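You operate a simulated robot arm through the tools that you are given. There is no shell and no other tool.

The job below is to be done with a simulated robot arm. You get a single attempt, and the scene is never put back.

TASK
Brush soy sauce on the white rice cake, serve it and cover the one left on the grill.
Fine: serve on the teal tray; brush back in the holder. A coat counts when it lies all over at full strength: go over it till it gets no stronger.

Only the result counts: the job must be done as asked and must still hold three seconds after the hand-in. Knocking over, shifting, dropping, spilling or breaking anything else fails it. A push-on lid holds only when it is set on centred and level and pressed home; a screw cap is set on level and turned clockwise until tight.

THE ROBOT
A 6-joint arm with a two-finger parallel gripper, fixed in place. Base frame: the origin is at the foot of the arm, x ahead of it, y to its left, z up; the work surface is at about z = 0.72. Readings come in m, degrees, newtons and seconds.
With the tool pointing down near the work surface it reaches from about 0.26 to 0.66 m from the base axis. Its first joint turns from -66.0 to 66.0 degrees. Payload 2.9 kg.
The TCP is the grasp point between the finger pads, 0.03 m short of the fingertips. In the tool frame z runs along the fingers and y along their closing line. The gripper opens to 0.11 m. The fingers are 0.02 m wide and 0.01 m thick; the gripper's body (0.048 by 0.112 m) begins 0.055 m behind the TCP.
Orientation is that of the tool frame in the base frame, as a unit quaternion [x, y, z, w]. With the fingers straight down and closing along the base's y, the tool's x points along the base's -x, its y along +y and its z along -z.

THE INTERFACE
- The arm moves only by the tool apply_moves. Its argument "rows" is text: rows parted by semicolons, each of 7 numbers parted by spaces: the gripper command, from -1 (fully open) to 1 (shut), values between in proportion, then the shift along the base's x, y, z in mm, then the turn, a rotation vector about the base's x, y, z in degrees. In form: grip tx ty tz wx wy wz; .... A call has 1 to 20 rows; each row shifts and turns the commanded pose from where the row before left it. Each row takes 0.2 s and may step no farther than 0.05 m and 8.6 degrees from the row before; otherwise, or with a gripper value out of range, the whole call is refused. Where a pose cannot be reached the arm comes as near as it can. A force on the tool above 40 N (or 10 N above the force at the start of the call, whichever is more), or a blocked arm, ends the call early, and 0.2 s more pass. The fingers move at their own pace (about 0.108 m/s each) and stop on an object; they squeeze with about 40 N. The grip force told is the motor's: it shows also when the fingers shut on nothing. Time passes only in rows, and 0.2 s behind the last, so rows that do not move let the fingers close. It gives the time, the measured TCP pose, the force on the tool (base axes), the opening and the grip force at its end, in the units of the frame above (readings bear some noise), with the torque about the TCP (base axes, N m) and any sound that the robot's microphone picked up, and new pictures: "pictures" is both (left out), scene, wrist or none.
- Cameras (640 x 400 px; columns grow to the right, rows downward): "scene" is fixed at [0.0717, 0.4272, 1.3823]; the picture's right is [-0.81, -0.58, 0.00], its down [-0.35, 0.48, -0.80] and it looks along [0.47, -0.65, -0.60] (base axes); focal length 367 px, centre (320, 200). "wrist" rides on the gripper at [0.072, 0.017, -0.103] in the tool frame; the picture's right is [-0.23, 0.97, 0.00], its down [-0.76, -0.18, -0.62] and it looks along [-0.61, -0.14, 0.78] (tool axes); focal length 222 px, centre (320, 200).
- pixel_to_xyz(camera, pixels): for up to 12 pixels [column, row] of the newest picture of that camera ("zoom" is the newest enlarged one), the place [x, y, z] in the base frame of the surface seen there, good to about 0.002 m. The clock stands still meanwhile.
- enlarge(camera, box): a new picture of the part [left, top, right, bottom] of that camera's present view, enlarged. The clock stands still meanwhile.
- hand_in(): hands the job in; it is judged then, once.

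Leave the gripper open and the arm clear of the work at the hand-in unless told otherwise.

The tools are called after "Emit:" by a JSON object that holds its "fn" and its "kwargs". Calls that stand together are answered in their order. apply_moves: Moves the arm, as the interface text tells. Its arguments: {"type":"object","properties":{"rows":{"type":"string"},"pictures":{"type":"string","enum":["both","scene","wrist","none"]}},"required":["rows"]} The other tools are called the same way: pixel_to_xyz (camera, pixels) gives the place of the surface under pixels of a picture; enlarge (camera, box) takes an enlarged picture of a part of a camera's view; hand_in () hands the job in.

At the start:

```text
time_s: 0.0
eef_pos: [0.4475, -0.2466, 1.1066]
ee_rot: [0.0, 1.0, 0.0, -0.001]
wrist_force: [0.3, 0.2, -0.2]
wrist_torque: [-0.01, -0.01, -0.02]
finger_gap: 0.1098
grasp_force: 0.0
```

scene: 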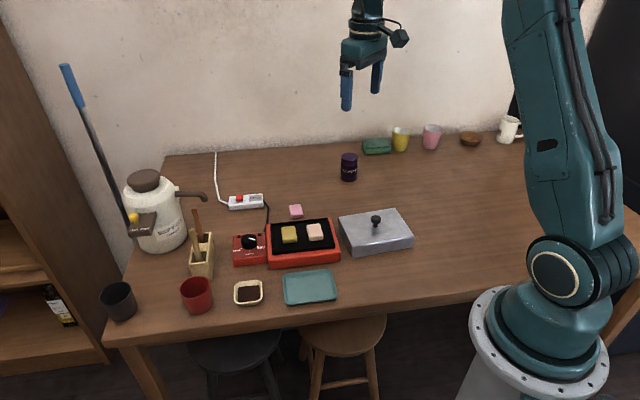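
wrist: 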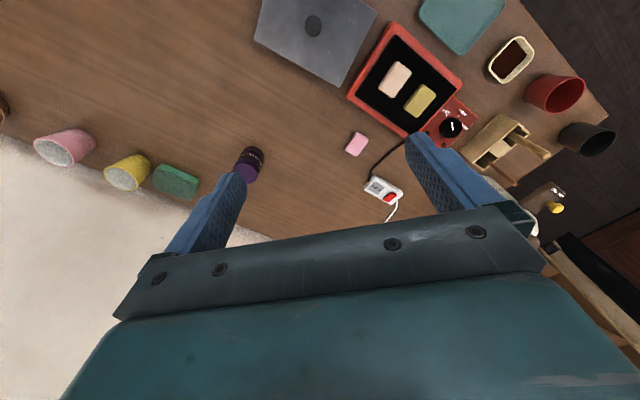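

I see a red grill with two rice cakes (a yellow-green one and a whitish/pink one), a grey lid with a knob, a brush holder, a soy sauce dish and a teal tray. I'll enlarge the areas to look closely.

Emit:
{"fn": "enlarge", "kwargs": {"camera": "scene", "box": [160, 180, 360, 320]}}

Emit:
{"fn": "enlarge", "kwargs": {"camera": "wrist", "box": [340, 0, 620, 200]}}

```text
2.86 times, centred on (260, 250) of scene
```

zoom: 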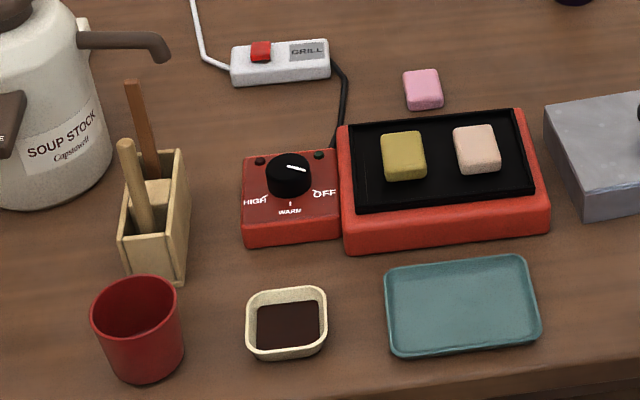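

```text
2.00 times, centred on (480, 100) of wrist
```

zoom: 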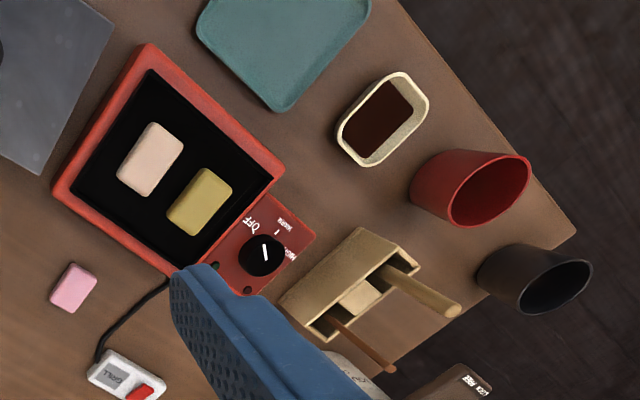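

Next I'll look closer at the holder with its two handles, and at the purple jar and the lid.

Emit:
{"fn": "enlarge", "kwargs": {"camera": "scene", "box": [170, 200, 270, 320]}}

Emit:
{"fn": "enlarge", "kwargs": {"camera": "scene", "box": [320, 120, 440, 260]}}

Emit:
{"fn": "enlarge", "kwargs": {"camera": "scene", "box": [260, 200, 340, 270]}}

```text
3.33 times, centred on (220, 260) of scene
```

zoom: 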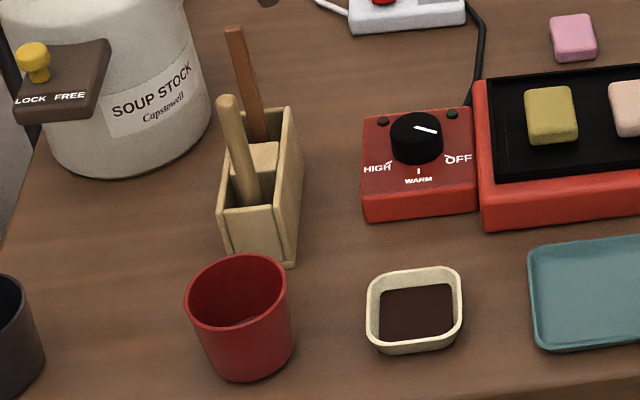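

```text
2.86 times, centred on (380, 190) of scene
```

zoom: 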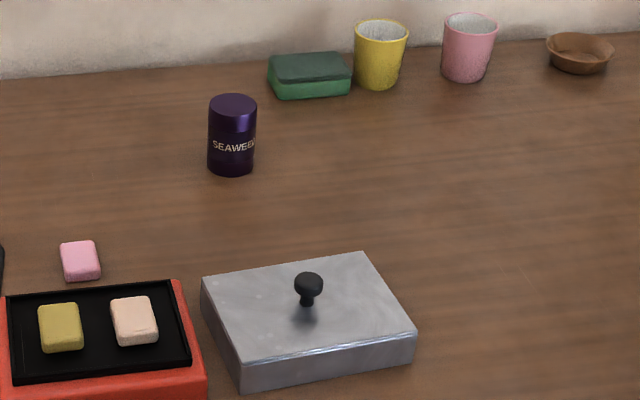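

```text
5.71 times, centred on (300, 235) of scene
```

zoom: 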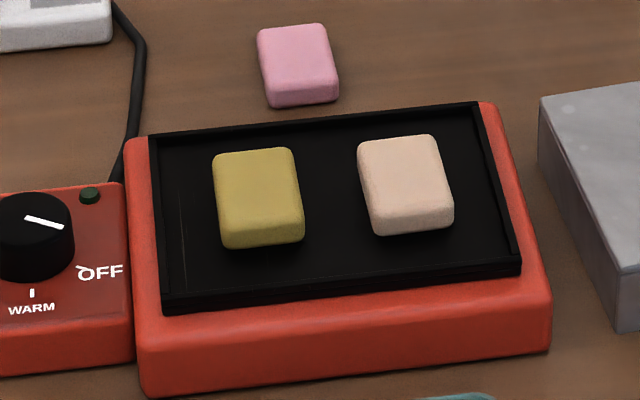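

Now I'll measure places: cakes, grill corners, lid knob, dish, tray and the handles.

Emit:
{"fn": "pixel_to_xyz", "kwargs": {"camera": "scene", "pixels": [[289, 234], [315, 231], [376, 217], [248, 292], [310, 287], [295, 211], [194, 211], [191, 237], [196, 260], [207, 240], [201, 276], [349, 157]]}}

Emit:
{"fn": "pixel_to_xyz", "kwargs": {"camera": "scene", "pixels": [[265, 223], [333, 219], [340, 260], [269, 267], [338, 216], [397, 208], [414, 240], [353, 254], [284, 274], [333, 270], [338, 299], [285, 304]]}}

```text
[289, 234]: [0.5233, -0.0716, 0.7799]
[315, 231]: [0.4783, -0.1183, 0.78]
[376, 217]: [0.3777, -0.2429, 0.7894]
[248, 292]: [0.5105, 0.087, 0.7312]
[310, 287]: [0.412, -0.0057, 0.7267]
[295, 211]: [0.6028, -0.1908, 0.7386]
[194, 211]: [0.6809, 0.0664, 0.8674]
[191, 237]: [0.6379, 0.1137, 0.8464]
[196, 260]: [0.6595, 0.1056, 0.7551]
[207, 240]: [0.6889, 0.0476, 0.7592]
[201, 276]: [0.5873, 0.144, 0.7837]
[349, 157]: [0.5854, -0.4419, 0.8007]
```

```text
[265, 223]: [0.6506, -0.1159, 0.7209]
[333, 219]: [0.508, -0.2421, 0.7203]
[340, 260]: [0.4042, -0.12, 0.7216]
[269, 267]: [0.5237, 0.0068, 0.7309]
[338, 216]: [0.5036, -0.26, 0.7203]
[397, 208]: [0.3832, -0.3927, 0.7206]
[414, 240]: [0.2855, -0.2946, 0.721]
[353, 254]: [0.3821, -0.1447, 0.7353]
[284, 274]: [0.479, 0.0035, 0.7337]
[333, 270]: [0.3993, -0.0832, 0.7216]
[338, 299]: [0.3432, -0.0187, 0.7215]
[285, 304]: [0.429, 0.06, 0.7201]
```

I'll zoom tightly on the holder and measure the handles' axes and the holder rim.

Emit:
{"fn": "enlarge", "kwargs": {"camera": "scene", "box": [160, 205, 250, 285]}}

```text
5.00 times, centred on (205, 245) of scene
```

zoom: 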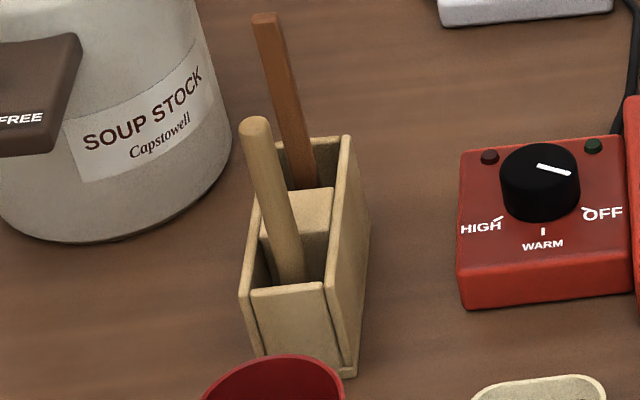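

Emit:
{"fn": "pixel_to_xyz", "kwargs": {"camera": "zoom", "pixels": [[256, 125], [266, 170], [278, 220], [290, 270], [265, 20], [280, 70], [295, 120], [306, 170], [253, 292], [323, 286], [346, 140], [278, 146]]}}

Emit:
{"fn": "pixel_to_xyz", "kwargs": {"camera": "zoom", "pixels": [[300, 215], [350, 180], [335, 260], [290, 320], [350, 370], [262, 350], [305, 350], [258, 230], [243, 290], [365, 230], [540, 165], [334, 292]]}}

```text
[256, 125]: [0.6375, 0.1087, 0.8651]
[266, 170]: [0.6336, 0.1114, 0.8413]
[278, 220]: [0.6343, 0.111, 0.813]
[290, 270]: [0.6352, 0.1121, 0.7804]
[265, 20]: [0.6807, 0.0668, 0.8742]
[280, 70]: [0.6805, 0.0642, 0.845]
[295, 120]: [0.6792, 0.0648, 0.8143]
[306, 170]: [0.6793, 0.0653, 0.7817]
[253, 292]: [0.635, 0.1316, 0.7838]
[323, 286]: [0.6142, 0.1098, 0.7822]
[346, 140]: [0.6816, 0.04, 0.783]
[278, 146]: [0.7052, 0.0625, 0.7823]
```

```text
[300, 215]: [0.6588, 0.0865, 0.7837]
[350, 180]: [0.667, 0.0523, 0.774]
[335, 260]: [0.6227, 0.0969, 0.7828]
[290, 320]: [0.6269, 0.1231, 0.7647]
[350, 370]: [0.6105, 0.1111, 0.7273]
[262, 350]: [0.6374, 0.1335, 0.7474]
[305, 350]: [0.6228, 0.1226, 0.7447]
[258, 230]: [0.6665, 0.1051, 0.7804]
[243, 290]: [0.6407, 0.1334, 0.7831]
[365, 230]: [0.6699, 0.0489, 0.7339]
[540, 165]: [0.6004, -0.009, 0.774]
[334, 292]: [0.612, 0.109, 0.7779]
```

The handles stand upright at about (0.639, 0.109) (light) and (0.684, 0.063) (dark), rim at z 0.783. I don't yet know which one is the brush, so I'll move the wrist camera to look into the holder.

Emit:
{"fn": "apply_moves", "kwargs": {"rows": "-1 6 41 -12 0 0 0; -1 6 41 -12 0 0 0; -1 6 41 -12 0 0 0; -1 6 41 -12 0 0 0; -1 6 41 -12 0 0 0; -1 6 41 -12 0 0 0; -1 6 41 -12 0 0 0; -1 6 41 -12 0 0 0; -1 6 41 -12 0 0 0; -1 0 0 0 0 0 0", "pictures": "both"}}

```text
time_s: 2.2
eef_pos: [0.5008, 0.1224, 0.9972]
ee_rot: [-0.001, 1.0, 0.001, 0.0]
wrist_force: [0.7, -0.1, -0.1]
wrist_torque: [0.01, -0.01, 0.0]
finger_gap: 0.11
grasp_force: 0.1
```

scene: 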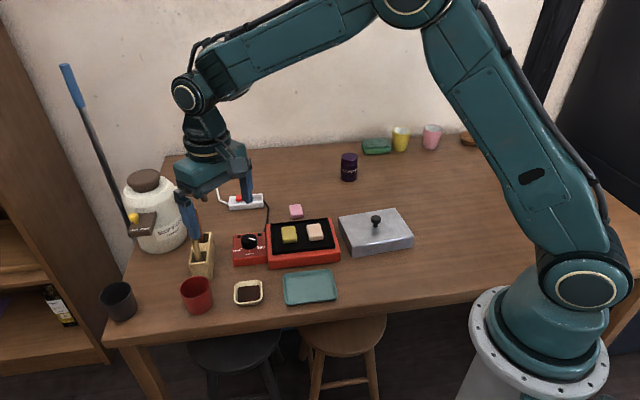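
wrist: 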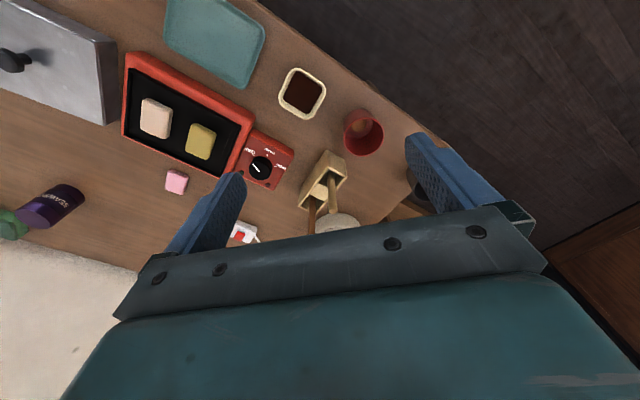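

Emit:
{"fn": "enlarge", "kwargs": {"camera": "wrist", "box": [230, 60, 400, 240]}}

Emit:
{"fn": "enlarge", "kwargs": {"camera": "wrist", "box": [280, 140, 370, 240]}}

```text
2.22 times, centred on (315, 150) of wrist
```

zoom: 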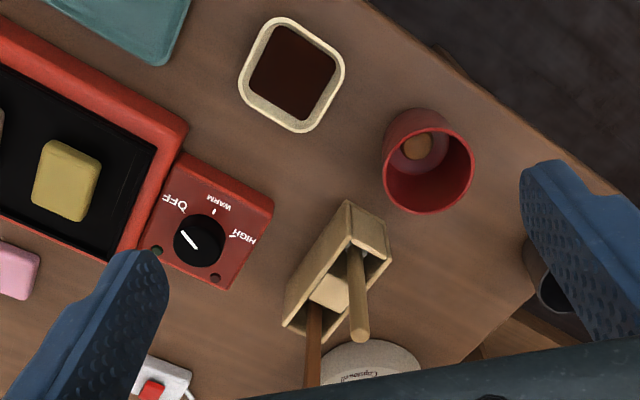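

```text
4.00 times, centred on (325, 190) of wrist
```

zoom: 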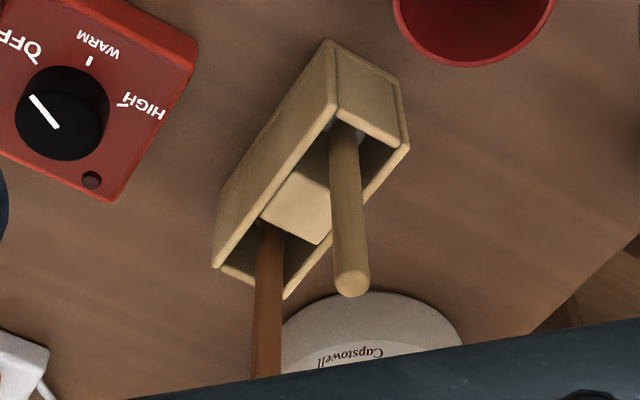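

The light handle seems to show a metal ferrule at its foot in the front well; that suggests a brush. Before going nearer I'll measure the pot, spout and cups for clearance.

Emit:
{"fn": "pixel_to_xyz", "kwargs": {"camera": "scene", "pixels": [[147, 178], [170, 190], [186, 235], [205, 197], [140, 224], [160, 252], [132, 215], [196, 283], [212, 287], [194, 305], [117, 287]]}}

Emit:
{"fn": "enlarge", "kwargs": {"camera": "scene", "box": [100, 150, 260, 320]}}

```text
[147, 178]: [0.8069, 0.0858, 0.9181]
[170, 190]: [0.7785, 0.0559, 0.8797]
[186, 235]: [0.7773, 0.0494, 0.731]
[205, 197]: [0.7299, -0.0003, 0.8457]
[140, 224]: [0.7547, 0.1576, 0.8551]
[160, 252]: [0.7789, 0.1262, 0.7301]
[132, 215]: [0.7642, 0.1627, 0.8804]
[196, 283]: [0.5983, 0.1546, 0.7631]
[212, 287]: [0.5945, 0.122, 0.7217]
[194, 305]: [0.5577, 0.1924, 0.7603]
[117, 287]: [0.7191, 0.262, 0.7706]
```

```text
2.35 times, centred on (180, 235) of scene
```

zoom: 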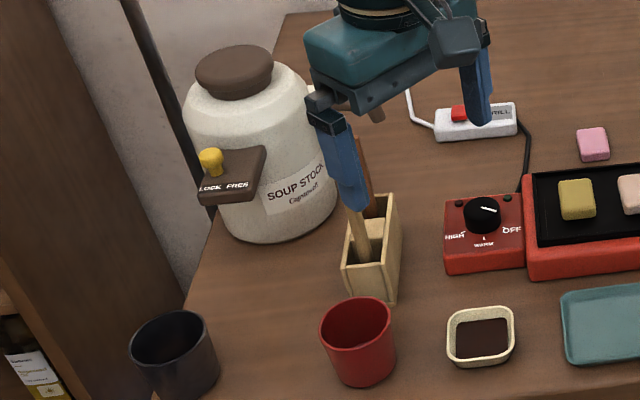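

Clearances are fine (pot lever near (0.755, 0.158), 7 cm away). I'll move above the light handle at z 0.95, turning the tool −45° about z and narrowing the fingers to about 5 cm.

Emit:
{"fn": "apply_moves", "kwargs": {"rows": "0.1 23 -2 -7 0 0 -7.5; 0.1 23 -2 -8 0 0 -7.5; 0.1 23 -2 -8 0 0 -7.5; 0.1 23 -2 -8 0 0 -7.5; 0.1 23 -2 -8 0 0 -7.5; 0.1 23 -3 -8 0 0 -7.5; 0.1 0 0 0 0 0 0", "pictures": "both"}}

```text
time_s: 3.8
eef_pos: [0.639, 0.1102, 0.9516]
ee_rot: [0.384, 0.923, 0.001, 0.0]
wrist_force: [0.7, -0.4, -0.7]
wrist_torque: [0.02, 0.0, -0.01]
finger_gap: 0.0496
grasp_force: 0.0
```

scene: 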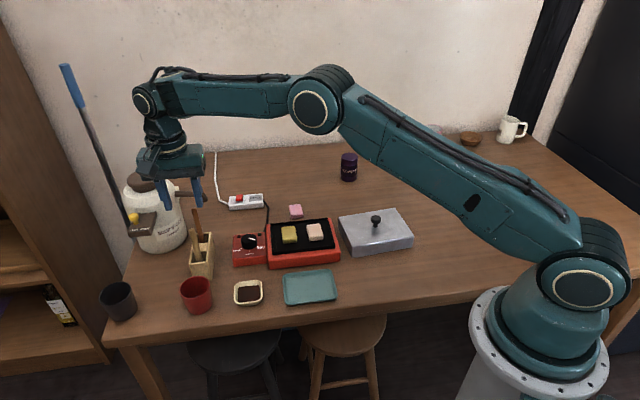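
wrist: 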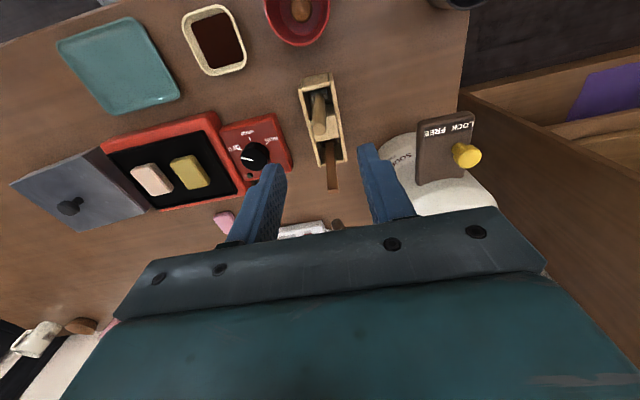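

Emit:
{"fn": "enlarge", "kwargs": {"camera": "wrist", "box": [280, 70, 370, 200]}}

Emit:
{"fn": "enlarge", "kwargs": {"camera": "wrist", "box": [180, 0, 340, 60]}}

```text
3.08 times, centred on (325, 135) of wrist
```

zoom: 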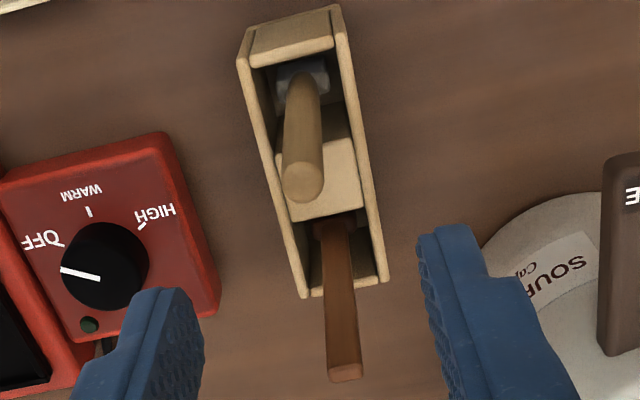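

```text
4.00 times, centred on (260, 30) of wrist
```

zoom: 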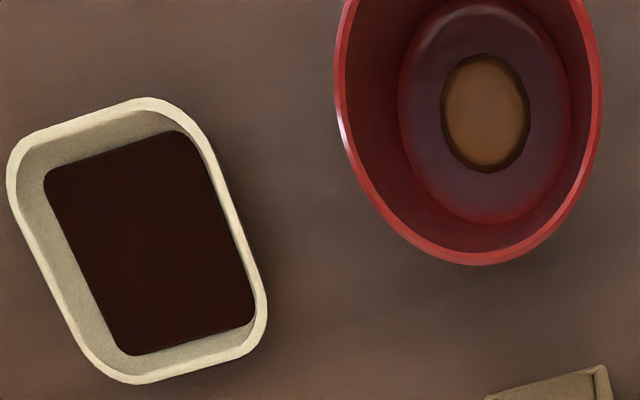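

The light handle has a grey metal ferrule: it's the brush. I'll measure the handle's top and axis from above, and also the dish and the cakes.

Emit:
{"fn": "pixel_to_xyz", "kwargs": {"camera": "wrist", "pixels": [[319.5, 129.5], [318, 112], [320, 125], [315, 97], [325, 95], [313, 92], [333, 188], [187, 19], [219, 8], [243, 66], [213, 74], [216, 40]]}}

Emit:
{"fn": "enlarge", "kwargs": {"camera": "wrist", "box": [295, 70, 345, 140]}}

```text
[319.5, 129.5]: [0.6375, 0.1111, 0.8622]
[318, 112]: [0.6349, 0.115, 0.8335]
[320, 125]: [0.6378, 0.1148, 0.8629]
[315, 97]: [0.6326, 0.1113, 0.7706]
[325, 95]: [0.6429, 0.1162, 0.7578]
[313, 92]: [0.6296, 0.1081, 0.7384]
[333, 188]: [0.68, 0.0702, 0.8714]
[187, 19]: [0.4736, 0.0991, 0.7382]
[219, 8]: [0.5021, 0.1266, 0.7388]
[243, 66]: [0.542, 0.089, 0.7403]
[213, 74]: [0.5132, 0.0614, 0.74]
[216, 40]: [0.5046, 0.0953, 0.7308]
```

```text
5.71 times, centred on (320, 105) of wrist
```

zoom: 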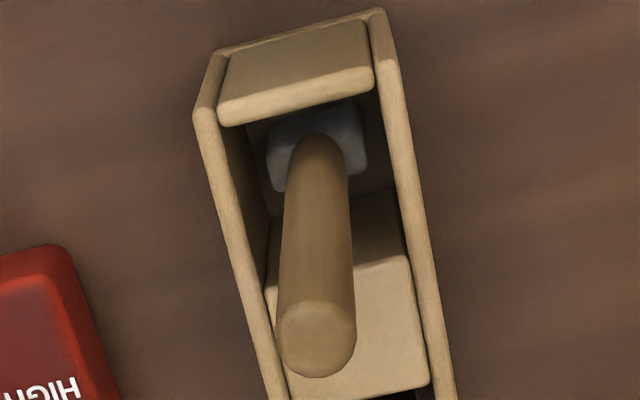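

The handle axis is about (0.6385, 0.1095), and the brush is thin along the holder's long axis and wide across it. The gripper is centred on it, so I'll go down to z ≈ 0.838 and check before closing.

Emit:
{"fn": "apply_moves", "kwargs": {"rows": "0.1 0 -0.5 -38 0 0 0; 0.1 0 0 -38 0 0 0; 0.1 0 0 -37 0 0 0; 0.1 0 0 0 0 0 0", "pictures": "both"}}

```text
time_s: 4.8
eef_pos: [0.6415, 0.109, 0.8347]
ee_rot: [0.382, 0.924, 0.0, 0.001]
wrist_force: [0.0, 1.1, 0.1]
wrist_torque: [0.03, -0.01, -0.01]
finger_gap: 0.0495
grasp_force: 0.0
```

scene: 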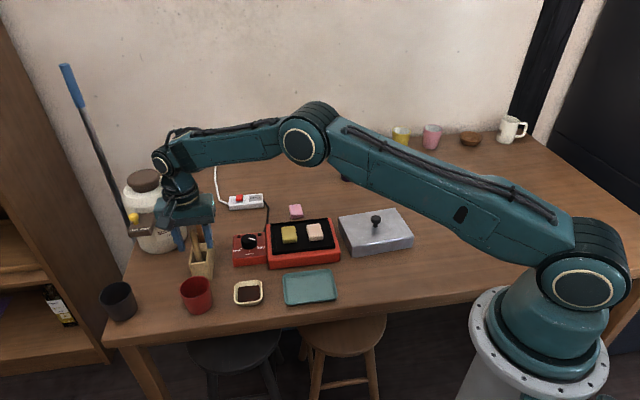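
wrist: 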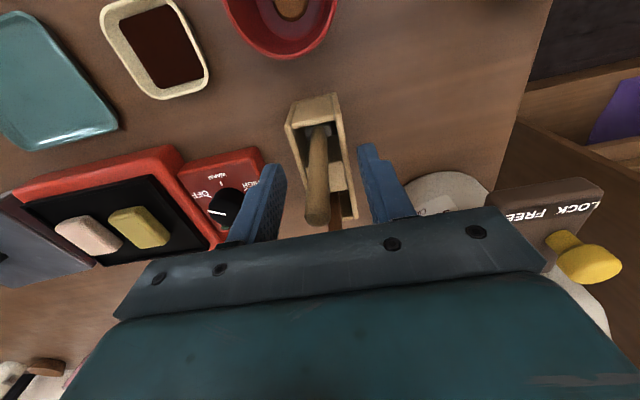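

The handle passes between the fingers, nearly centred (around pixel (317, 190)). Closing now.

Emit:
{"fn": "apply_moves", "kwargs": {"rows": "0.4 0 0 0 0 0 0; 0.7 0 0 0 0 0 0; 1 0 0 0 0 0 0; 1 0 0 0 0 0 0; 1 0 0 0 0 0 0", "pictures": "both"}}

```text
time_s: 6.0
eef_pos: [0.6403, 0.1095, 0.835]
ee_rot: [0.383, 0.924, 0.0, 0.0]
wrist_force: [0.2, 0.8, -1.3]
wrist_torque: [-0.01, 0.01, 0.0]
finger_gap: 0.011
grasp_force: 40.4
```

scene: 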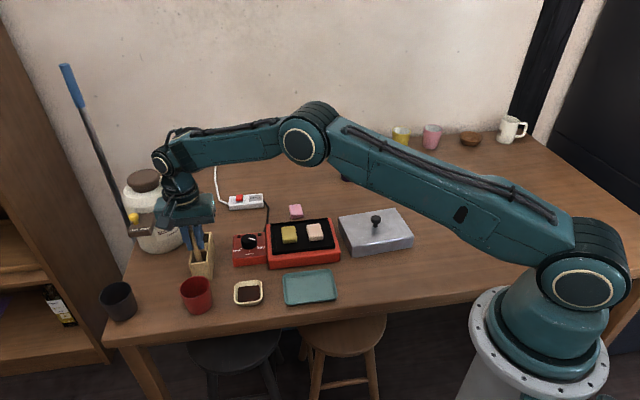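
wrist: 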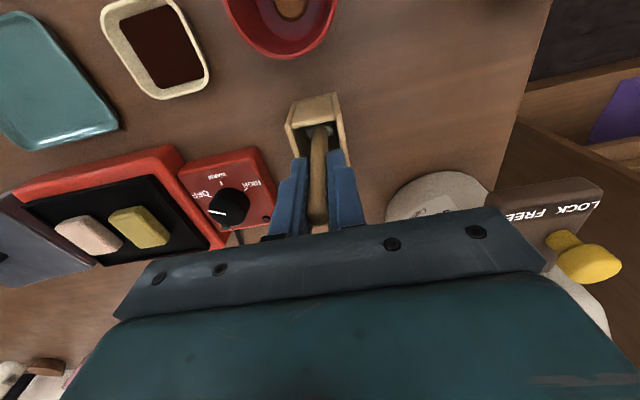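

Gripped at 11 mm with 40 N. I'll lift the brush straight up 110 mm, then look.

Emit:
{"fn": "apply_moves", "kwargs": {"rows": "1 0 0 10 0 0 0; 1 0 0 20 0 0 0; 1 0 0 20 0 0 0; 1 0 0 20 0 0 0; 1 0 0 20 0 0 0; 1 0 0 20 0 0 0; 1 0 0 0 0 0 0", "pictures": "both"}}

Emit:
{"fn": "enlarge", "kwargs": {"camera": "scene", "box": [150, 170, 250, 290]}}

Emit:
{"fn": "enlarge", "kwargs": {"camera": "wrist", "box": [270, 60, 370, 240]}}

```text
time_s: 7.6
eef_pos: [0.6412, 0.1087, 0.9468]
ee_rot: [0.382, 0.924, 0.001, -0.001]
wrist_force: [-0.3, 0.7, 0.2]
wrist_torque: [-0.01, 0.0, 0.03]
finger_gap: 0.0116
grasp_force: 40.2
```

scene: 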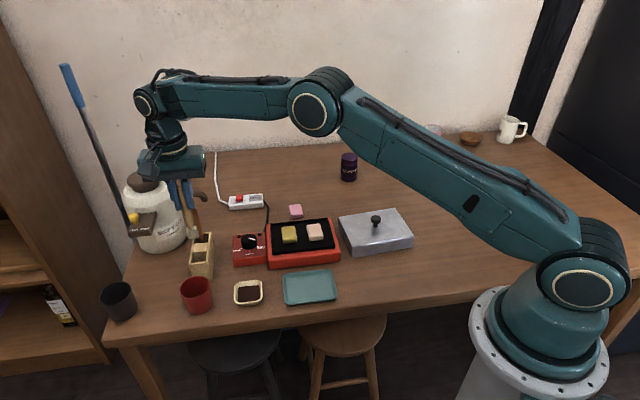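
wrist: 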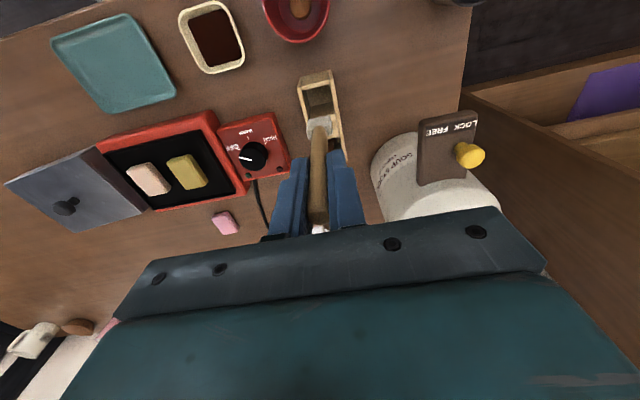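

```text
3.33 times, centred on (200, 230) of scene
```

zoom: 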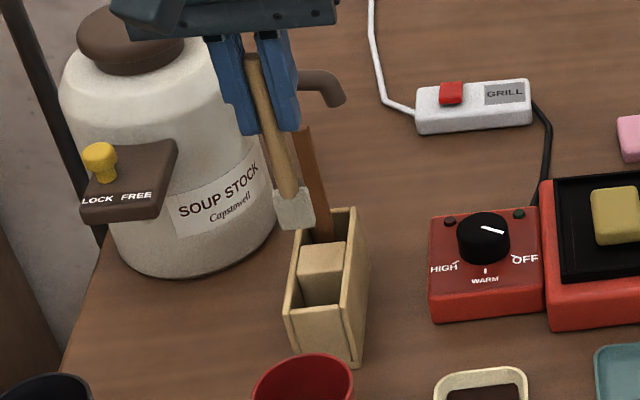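

```text
2.22 times, centred on (320, 150) of wrist
```

zoom: 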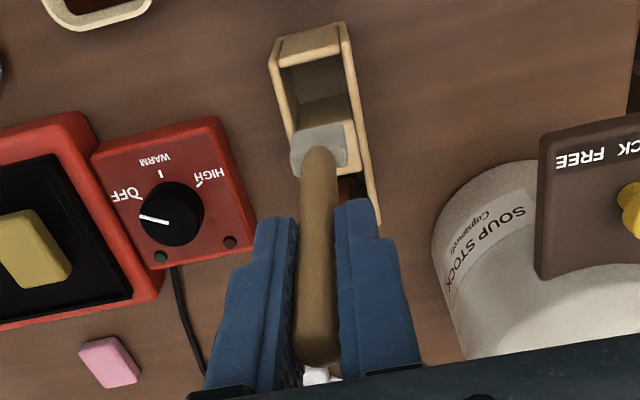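

The lifted tool has a pale grey head. I'll zoom in on it to make sure that it is the brush and measure its tip.

Emit:
{"fn": "enlarge", "kwargs": {"camera": "scene", "box": [182, 195, 222, 245]}}

Emit:
{"fn": "enlarge", "kwargs": {"camera": "wrist", "box": [295, 70, 345, 160]}}

```text
8.00 times, centred on (202, 220) of scene
```

zoom: 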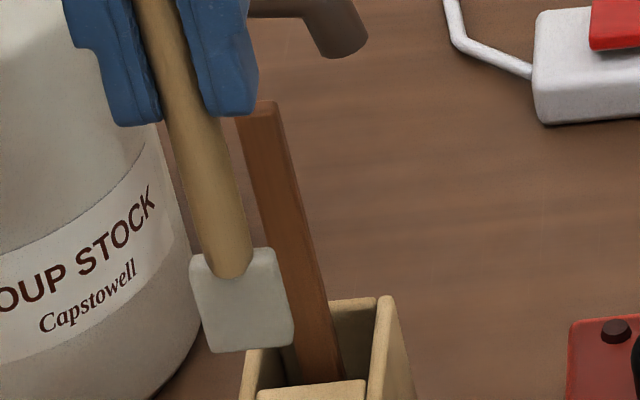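

```text
4.44 times, centred on (320, 115) of wrist
```

zoom: 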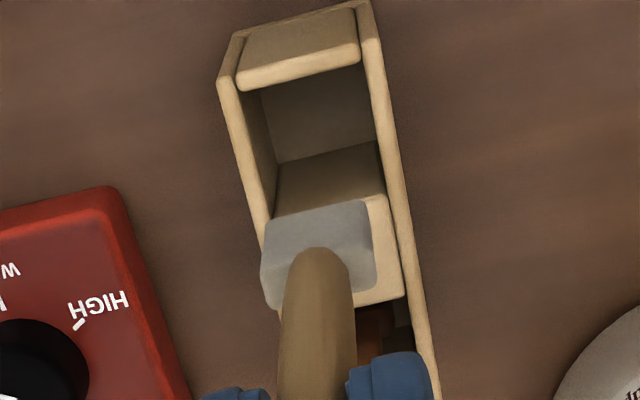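

The light-handled tool has a pale block-like head. To be sure that it's the brush rather than the dark one, I'll rise and shift a little to look into the dark tool's well with the wrist camera.

Emit:
{"fn": "apply_moves", "kwargs": {"rows": "1 0 0 40 0 0 0; 1 10 -24 20 0 0 0; 1 10 -24 0 0 0 0; 1 0 0 0 0 0 0", "pictures": "both"}}

Emit:
{"fn": "enlarge", "kwargs": {"camera": "wrist", "box": [290, 50, 380, 150]}}

Emit:
{"fn": "enlarge", "kwargs": {"camera": "scene", "box": [170, 160, 250, 240]}}

```text
time_s: 8.6
eef_pos: [0.6609, 0.0588, 1.0057]
ee_rot: [0.383, 0.924, 0.0, 0.001]
wrist_force: [0.2, 0.0, 0.2]
wrist_torque: [0.02, 0.0, 0.01]
finger_gap: 0.0112
grasp_force: 40.2
```

scene: 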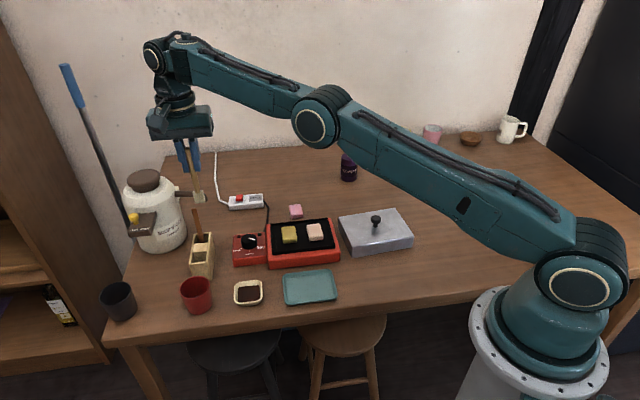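
wrist: 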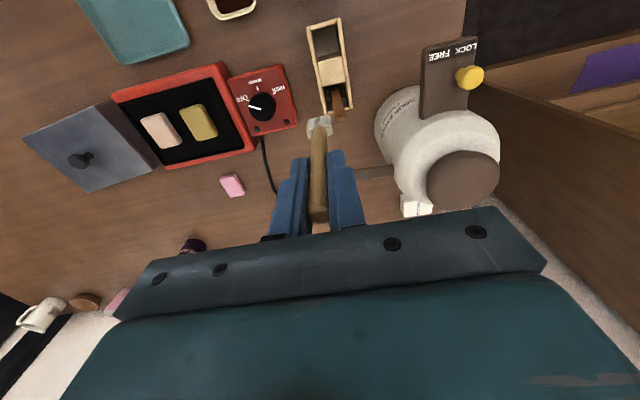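

```text
4.00 times, centred on (335, 100) of wrist
```

zoom: 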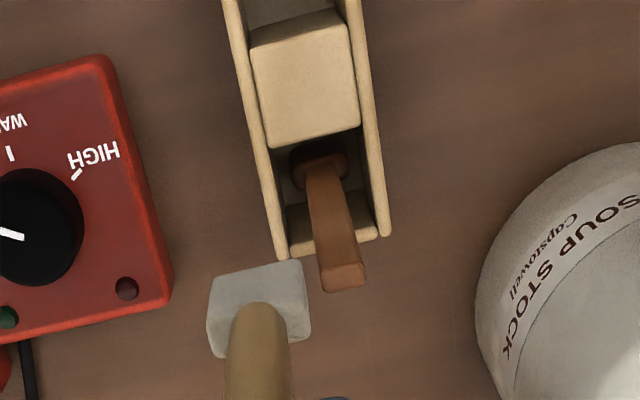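

```text
5.00 times, centred on (210, 200) of scene
```

zoom: 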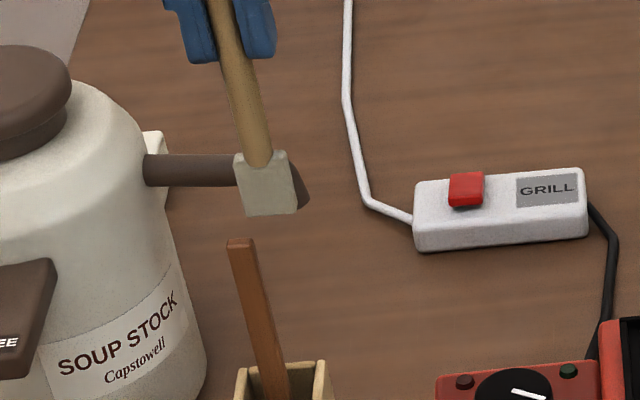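

The dark tool has a dark round head in its well. I'll zoom in harder on both heads.

Emit:
{"fn": "enlarge", "kwargs": {"camera": "wrist", "box": [322, 80, 352, 125]}}

Emit:
{"fn": "enlarge", "kwargs": {"camera": "wrist", "box": [300, 105, 340, 145]}}

Emit:
{"fn": "enlarge", "kwargs": {"camera": "scene", "box": [185, 180, 215, 210]}}

```text
8.89 times, centred on (337, 102) of wrist
```

zoom: 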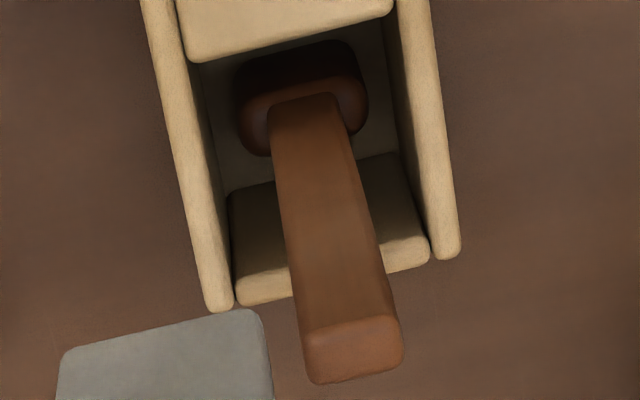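

```text
10.00 times, centred on (320, 125) of wrist
```

zoom: 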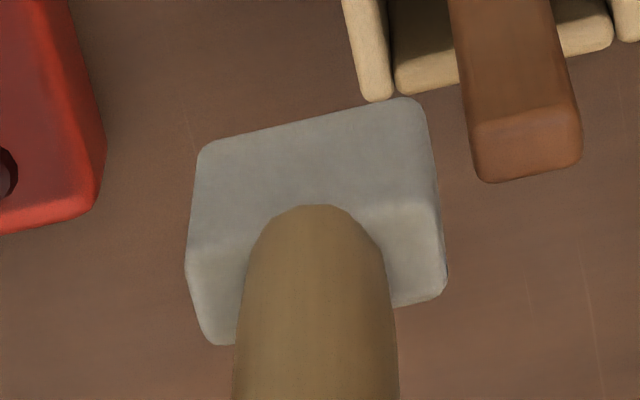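

```text
13.33 times, centred on (200, 195) of scene
```

zoom: 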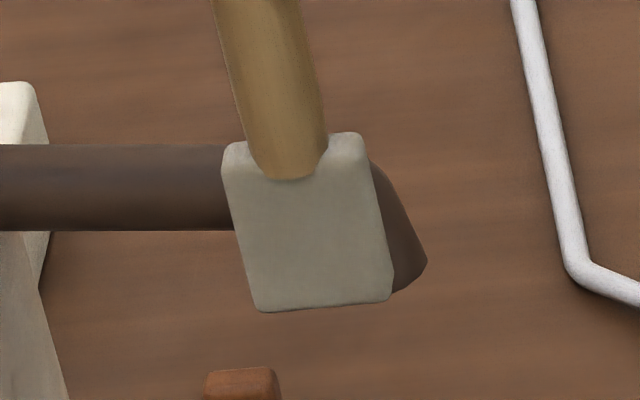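

Emit:
{"fn": "pixel_to_xyz", "kwargs": {"camera": "wrist", "pixels": [[334.75, 85.5], [339.8, 87.9], [330, 94.1], [334, 92], [330.5, 90], [341, 93], [335.5, 119], [326, 97], [345, 92], [332, 84.5], [337, 84.5]]}}

Emit:
{"fn": "pixel_to_xyz", "kwargs": {"camera": "scene", "pixels": [[196, 192], [198, 200], [203, 192], [204, 201], [195, 206], [194, 194]]}}

```text
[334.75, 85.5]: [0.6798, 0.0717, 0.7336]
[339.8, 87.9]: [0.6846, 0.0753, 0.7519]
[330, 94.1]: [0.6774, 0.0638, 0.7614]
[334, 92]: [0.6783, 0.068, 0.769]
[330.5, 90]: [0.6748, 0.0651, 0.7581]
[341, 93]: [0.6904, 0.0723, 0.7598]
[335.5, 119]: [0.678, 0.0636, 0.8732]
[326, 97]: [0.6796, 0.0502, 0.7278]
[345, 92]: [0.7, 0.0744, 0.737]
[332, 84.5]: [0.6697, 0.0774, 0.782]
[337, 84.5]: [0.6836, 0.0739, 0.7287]
```

```text
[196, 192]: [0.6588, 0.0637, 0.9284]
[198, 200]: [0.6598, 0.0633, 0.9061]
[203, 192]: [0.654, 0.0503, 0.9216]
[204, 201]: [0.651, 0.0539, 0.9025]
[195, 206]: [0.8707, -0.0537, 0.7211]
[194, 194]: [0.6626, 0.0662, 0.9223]
```

Both tools have block-shaped heads; the pale one (22 mm wide, 12 mm thick, clean) looks like the clean brush, and its tip is about 108 mm below the TCP. I'll dip it and see whether it takes up the sauce. First I'll measure the dish precisely in a scene zoom.

Emit:
{"fn": "enlarge", "kwargs": {"camera": "scene", "box": [225, 270, 275, 315]}}

```text
8.89 times, centred on (250, 292) of scene
```

zoom: 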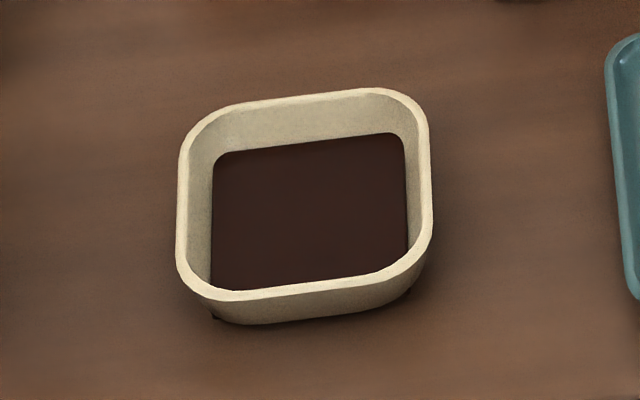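

Emit:
{"fn": "pixel_to_xyz", "kwargs": {"camera": "zoom", "pixels": [[183, 215], [300, 97], [430, 190], [310, 290], [212, 155], [400, 140], [405, 240], [215, 285], [310, 210], [225, 107], [395, 92], [200, 280]]}}

```text
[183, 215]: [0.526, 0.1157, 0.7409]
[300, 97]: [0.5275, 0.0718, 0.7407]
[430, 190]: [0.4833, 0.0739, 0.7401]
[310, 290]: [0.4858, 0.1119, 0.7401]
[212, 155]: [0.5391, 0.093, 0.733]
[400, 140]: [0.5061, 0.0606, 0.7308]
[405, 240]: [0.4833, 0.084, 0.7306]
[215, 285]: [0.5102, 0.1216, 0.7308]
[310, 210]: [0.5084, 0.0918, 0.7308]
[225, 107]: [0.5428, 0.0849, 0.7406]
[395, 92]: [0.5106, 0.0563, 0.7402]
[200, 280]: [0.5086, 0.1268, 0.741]
```

The dish centre is about (0.506, 0.093), with inside about 45 mm square, rim at 0.7405 and sauce at 0.731. I'll move across at height (tip clears the dark handle by 2 cm), then lower until the tip is just above the sauce.

Emit:
{"fn": "apply_moves", "kwargs": {"rows": "1 -38 8.5 0 0 0 0; 1 -38 8.5 0 0 0 0; 1 -38 8.5 0 0 0 0; 1 -39 8.5 0 0 0 0; 1 0 0 -40 0 0 0; 1 0 0 -40 0 0 0; 1 0 0 -40 0 0 0; 1 0 0 -36 0 0 0; 1 0 0 0 0 0 0", "pictures": "both"}}

Emit:
{"fn": "enlarge", "kwargs": {"camera": "scene", "box": [225, 240, 275, 315]}}

```text
time_s: 10.6
eef_pos: [0.5078, 0.094, 0.8517]
ee_rot: [0.382, 0.924, 0.0, 0.0]
wrist_force: [0.4, 0.2, -0.5]
wrist_torque: [-0.01, 0.02, -0.03]
finger_gap: 0.0113
grasp_force: 39.9
```

scene: 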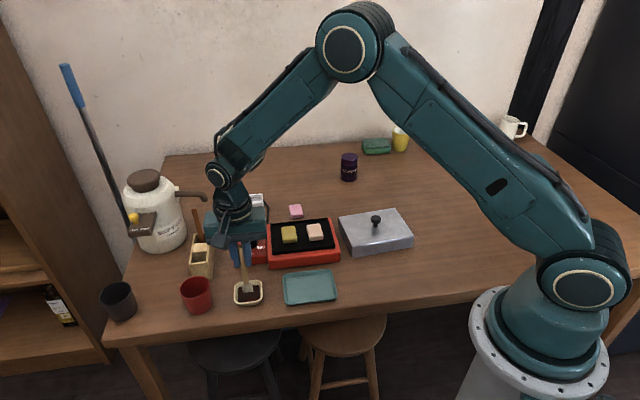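
wrist: 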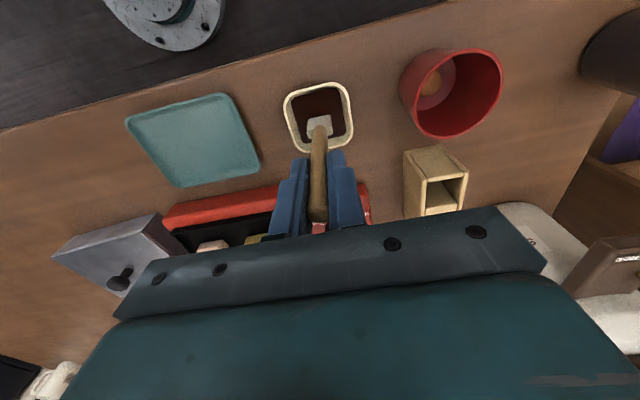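

```text
5.33 times, centred on (250, 278) of scene
```

zoom: 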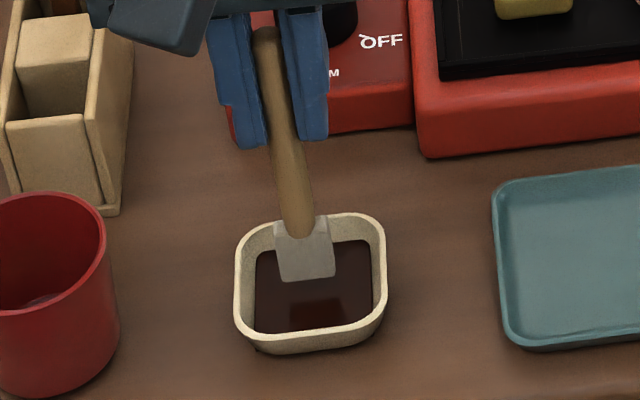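

The head is over the sauce inside the rim. I'll lower it another 16 mm gently so that the tip dips in.

Emit:
{"fn": "apply_moves", "kwargs": {"rows": "1 0 0 -5 0 0 0; 1 0 0 -5 0 0 0; 1 0 0 -3 0 0 0; 1 0 0 -3 0 0 0; 1 0 0 0 0 0 0; 1 0 0 0 0 0 0", "pictures": "both"}}

Emit:
{"fn": "enlarge", "kwargs": {"camera": "scene", "box": [225, 240, 275, 315]}}

```text
time_s: 12.0
eef_pos: [0.5081, 0.0934, 0.8372]
ee_rot: [0.383, 0.924, 0.001, 0.002]
wrist_force: [-3.8, -6.3, 34.9]
wrist_torque: [-0.77, 0.38, 0.04]
finger_gap: 0.0114
grasp_force: 39.9
```

scene: 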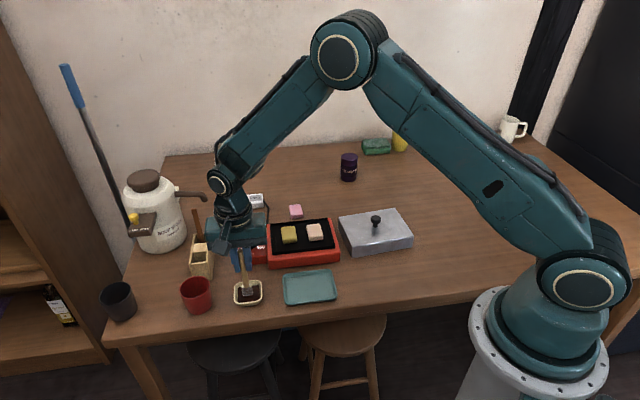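
wrist: 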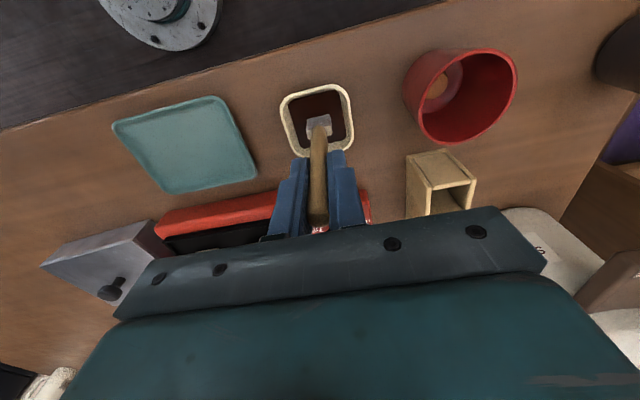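

```text
5.33 times, centred on (250, 278) of scene
```

zoom: 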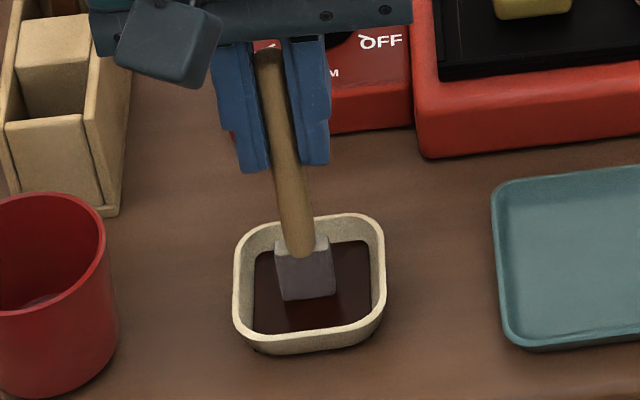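

The head touched the dish floor (35 N up) and has darkened a bit. I'll raise it slightly to relieve the force and look again.

Emit:
{"fn": "apply_moves", "kwargs": {"rows": "1 0 0 3 0 0 0; 1 0 0 2 0 0 0; 1 0 0 0 0 0 0", "pictures": "scene"}}

Emit:
{"fn": "enlarge", "kwargs": {"camera": "scene", "box": [225, 240, 275, 315]}}

```text
time_s: 12.8
eef_pos: [0.5063, 0.0944, 0.8397]
ee_rot: [0.381, 0.924, 0.0, -0.001]
wrist_force: [0.1, -0.4, -0.4]
wrist_torque: [0.02, 0.04, 0.0]
finger_gap: 0.0113
grasp_force: 40.3
```

scene: 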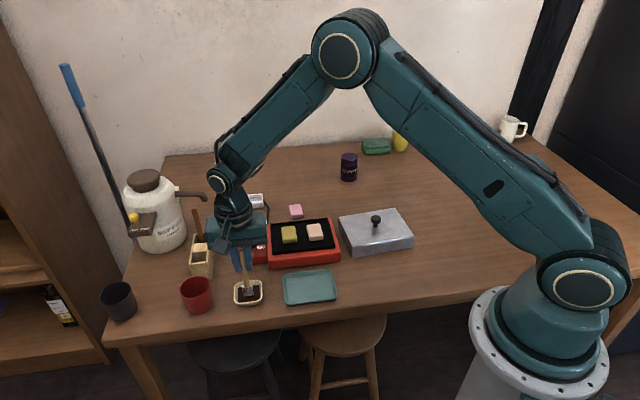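

```text
5.33 times, centred on (250, 278) of scene
```

zoom: 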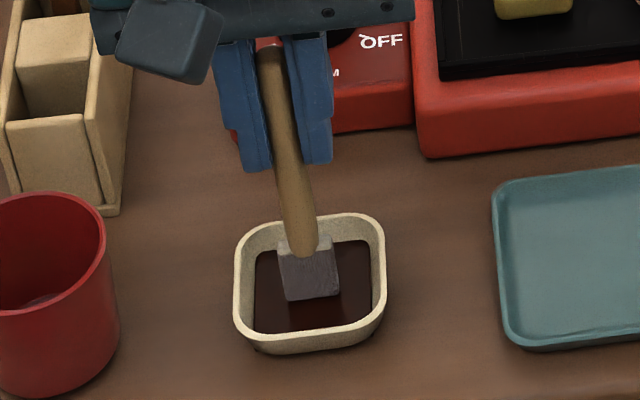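

I'll lift the brush 60 mm clear of the dish to inspect the head.

Emit:
{"fn": "apply_moves", "kwargs": {"rows": "1 0 0 20 0 0 0; 1 0 0 20 0 0 0; 1 0 0 20 0 0 0; 1 0 0 0 0 0 0", "pictures": "both"}}

Emit:
{"fn": "enlarge", "kwargs": {"camera": "scene", "box": [225, 240, 275, 300]}}

Emit:
{"fn": "enlarge", "kwargs": {"camera": "wrist", "box": [290, 80, 350, 160]}}

```text
time_s: 13.8
eef_pos: [0.5067, 0.095, 0.9003]
ee_rot: [0.383, 0.924, 0.0, 0.0]
wrist_force: [-0.3, -0.6, -0.4]
wrist_torque: [0.04, -0.01, 0.02]
finger_gap: 0.0112
grasp_force: 40.0
```

scene: 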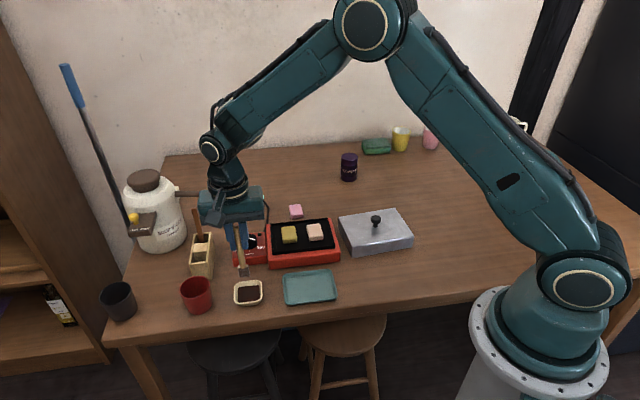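
wrist: 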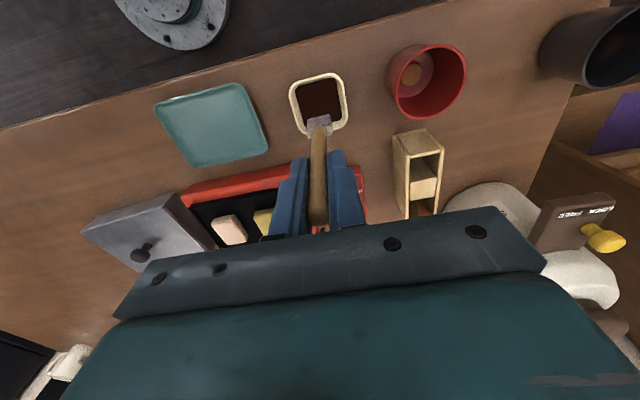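

```text
6.67 times, centred on (250, 270) of scene
```

zoom: 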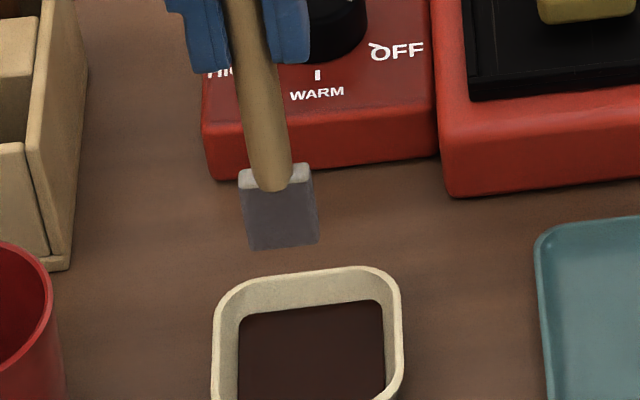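

```text
5.00 times, centred on (320, 120) of wrist
```

zoom: 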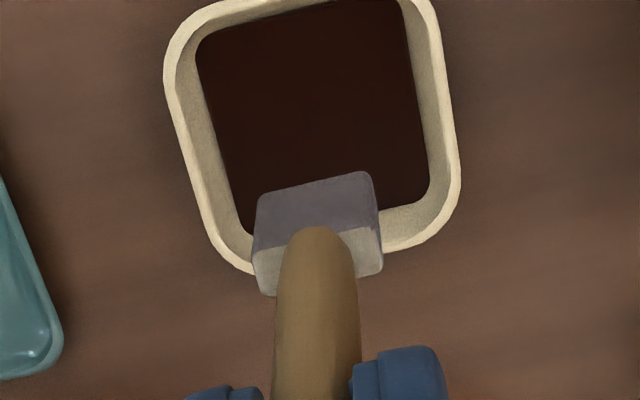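

The bristles took up sauce (sides are now darker, purplish grey), so this is the brush. Next I'll measure the white cake's top and the grill edges accurately.

Emit:
{"fn": "enlarge", "kwargs": {"camera": "scene", "box": [262, 210, 345, 275]}}

```text
6.15 times, centred on (304, 242) of scene
```

zoom: 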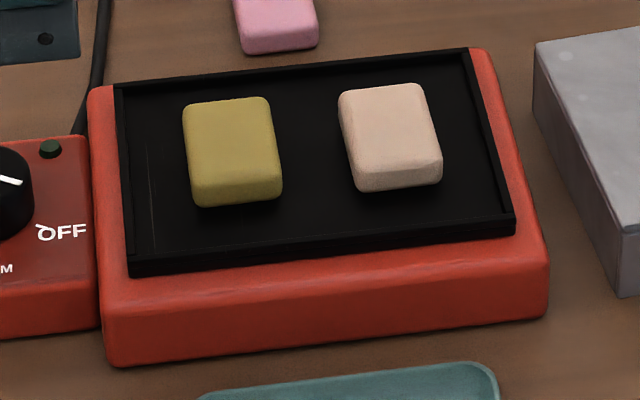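

Emit:
{"fn": "pixel_to_xyz", "kwargs": {"camera": "zoom", "pixels": [[345, 95], [418, 88], [434, 155], [358, 163], [388, 125], [400, 182], [345, 130], [190, 105], [262, 100], [275, 170], [200, 180], [232, 140]]}}

Emit:
{"fn": "pixel_to_xyz", "kwargs": {"camera": "zoom", "pixels": [[115, 88], [468, 52], [512, 218], [130, 262], [310, 170], [320, 235], [95, 95], [480, 55], [545, 260], [110, 300], [330, 270], [300, 220]]}}

```text
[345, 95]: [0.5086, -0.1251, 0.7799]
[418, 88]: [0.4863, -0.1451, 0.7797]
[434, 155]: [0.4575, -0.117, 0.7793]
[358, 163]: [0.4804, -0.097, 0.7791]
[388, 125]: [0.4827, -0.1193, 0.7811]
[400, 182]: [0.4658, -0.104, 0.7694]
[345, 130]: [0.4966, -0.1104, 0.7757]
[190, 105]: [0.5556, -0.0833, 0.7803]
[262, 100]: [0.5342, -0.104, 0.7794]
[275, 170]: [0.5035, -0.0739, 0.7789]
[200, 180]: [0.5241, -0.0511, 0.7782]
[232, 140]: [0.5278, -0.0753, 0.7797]
```

```text
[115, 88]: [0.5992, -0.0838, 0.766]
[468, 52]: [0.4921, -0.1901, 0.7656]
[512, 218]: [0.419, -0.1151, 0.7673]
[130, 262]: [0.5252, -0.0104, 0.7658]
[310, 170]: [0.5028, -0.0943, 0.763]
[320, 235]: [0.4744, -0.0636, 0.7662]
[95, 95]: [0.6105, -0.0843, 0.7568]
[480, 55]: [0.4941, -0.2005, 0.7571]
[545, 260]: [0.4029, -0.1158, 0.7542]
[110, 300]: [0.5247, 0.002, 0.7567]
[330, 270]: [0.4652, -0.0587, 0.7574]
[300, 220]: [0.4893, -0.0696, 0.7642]
```

The white cake's top centre is (0.483, −0.121, 0.780), about 33 mm × 44 mm, with its long side along (−0.7, 0.7). I'll measure the brush tip's height in the present view.

Emit:
{"fn": "enlarge", "kwargs": {"camera": "scene", "box": [230, 250, 260, 290]}}

```text
10.00 times, centred on (245, 270) of scene
```

zoom: 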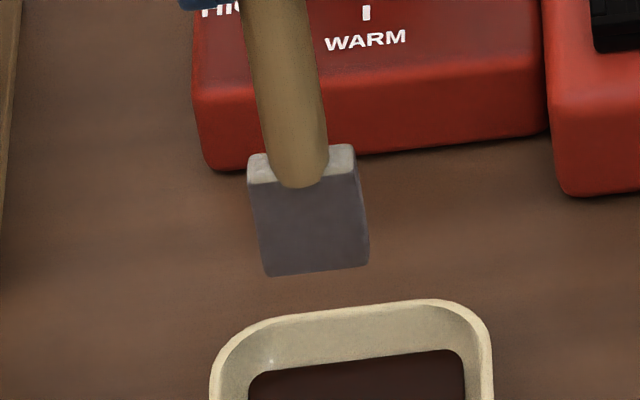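

Emit:
{"fn": "pixel_to_xyz", "kwargs": {"camera": "zoom", "pixels": [[270, 270], [315, 270], [360, 262], [300, 220], [260, 195], [355, 190], [265, 172], [345, 155], [300, 268], [340, 266], [270, 100], [290, 100]]}}

```text
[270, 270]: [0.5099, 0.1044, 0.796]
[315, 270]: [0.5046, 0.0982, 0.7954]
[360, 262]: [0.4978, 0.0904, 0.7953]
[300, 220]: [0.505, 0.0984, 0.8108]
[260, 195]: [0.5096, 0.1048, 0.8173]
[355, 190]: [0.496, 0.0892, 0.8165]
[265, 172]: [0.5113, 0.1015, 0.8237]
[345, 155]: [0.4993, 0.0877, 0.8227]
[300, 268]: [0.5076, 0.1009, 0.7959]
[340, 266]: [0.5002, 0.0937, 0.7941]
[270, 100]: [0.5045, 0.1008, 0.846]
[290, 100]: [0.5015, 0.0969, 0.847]
```

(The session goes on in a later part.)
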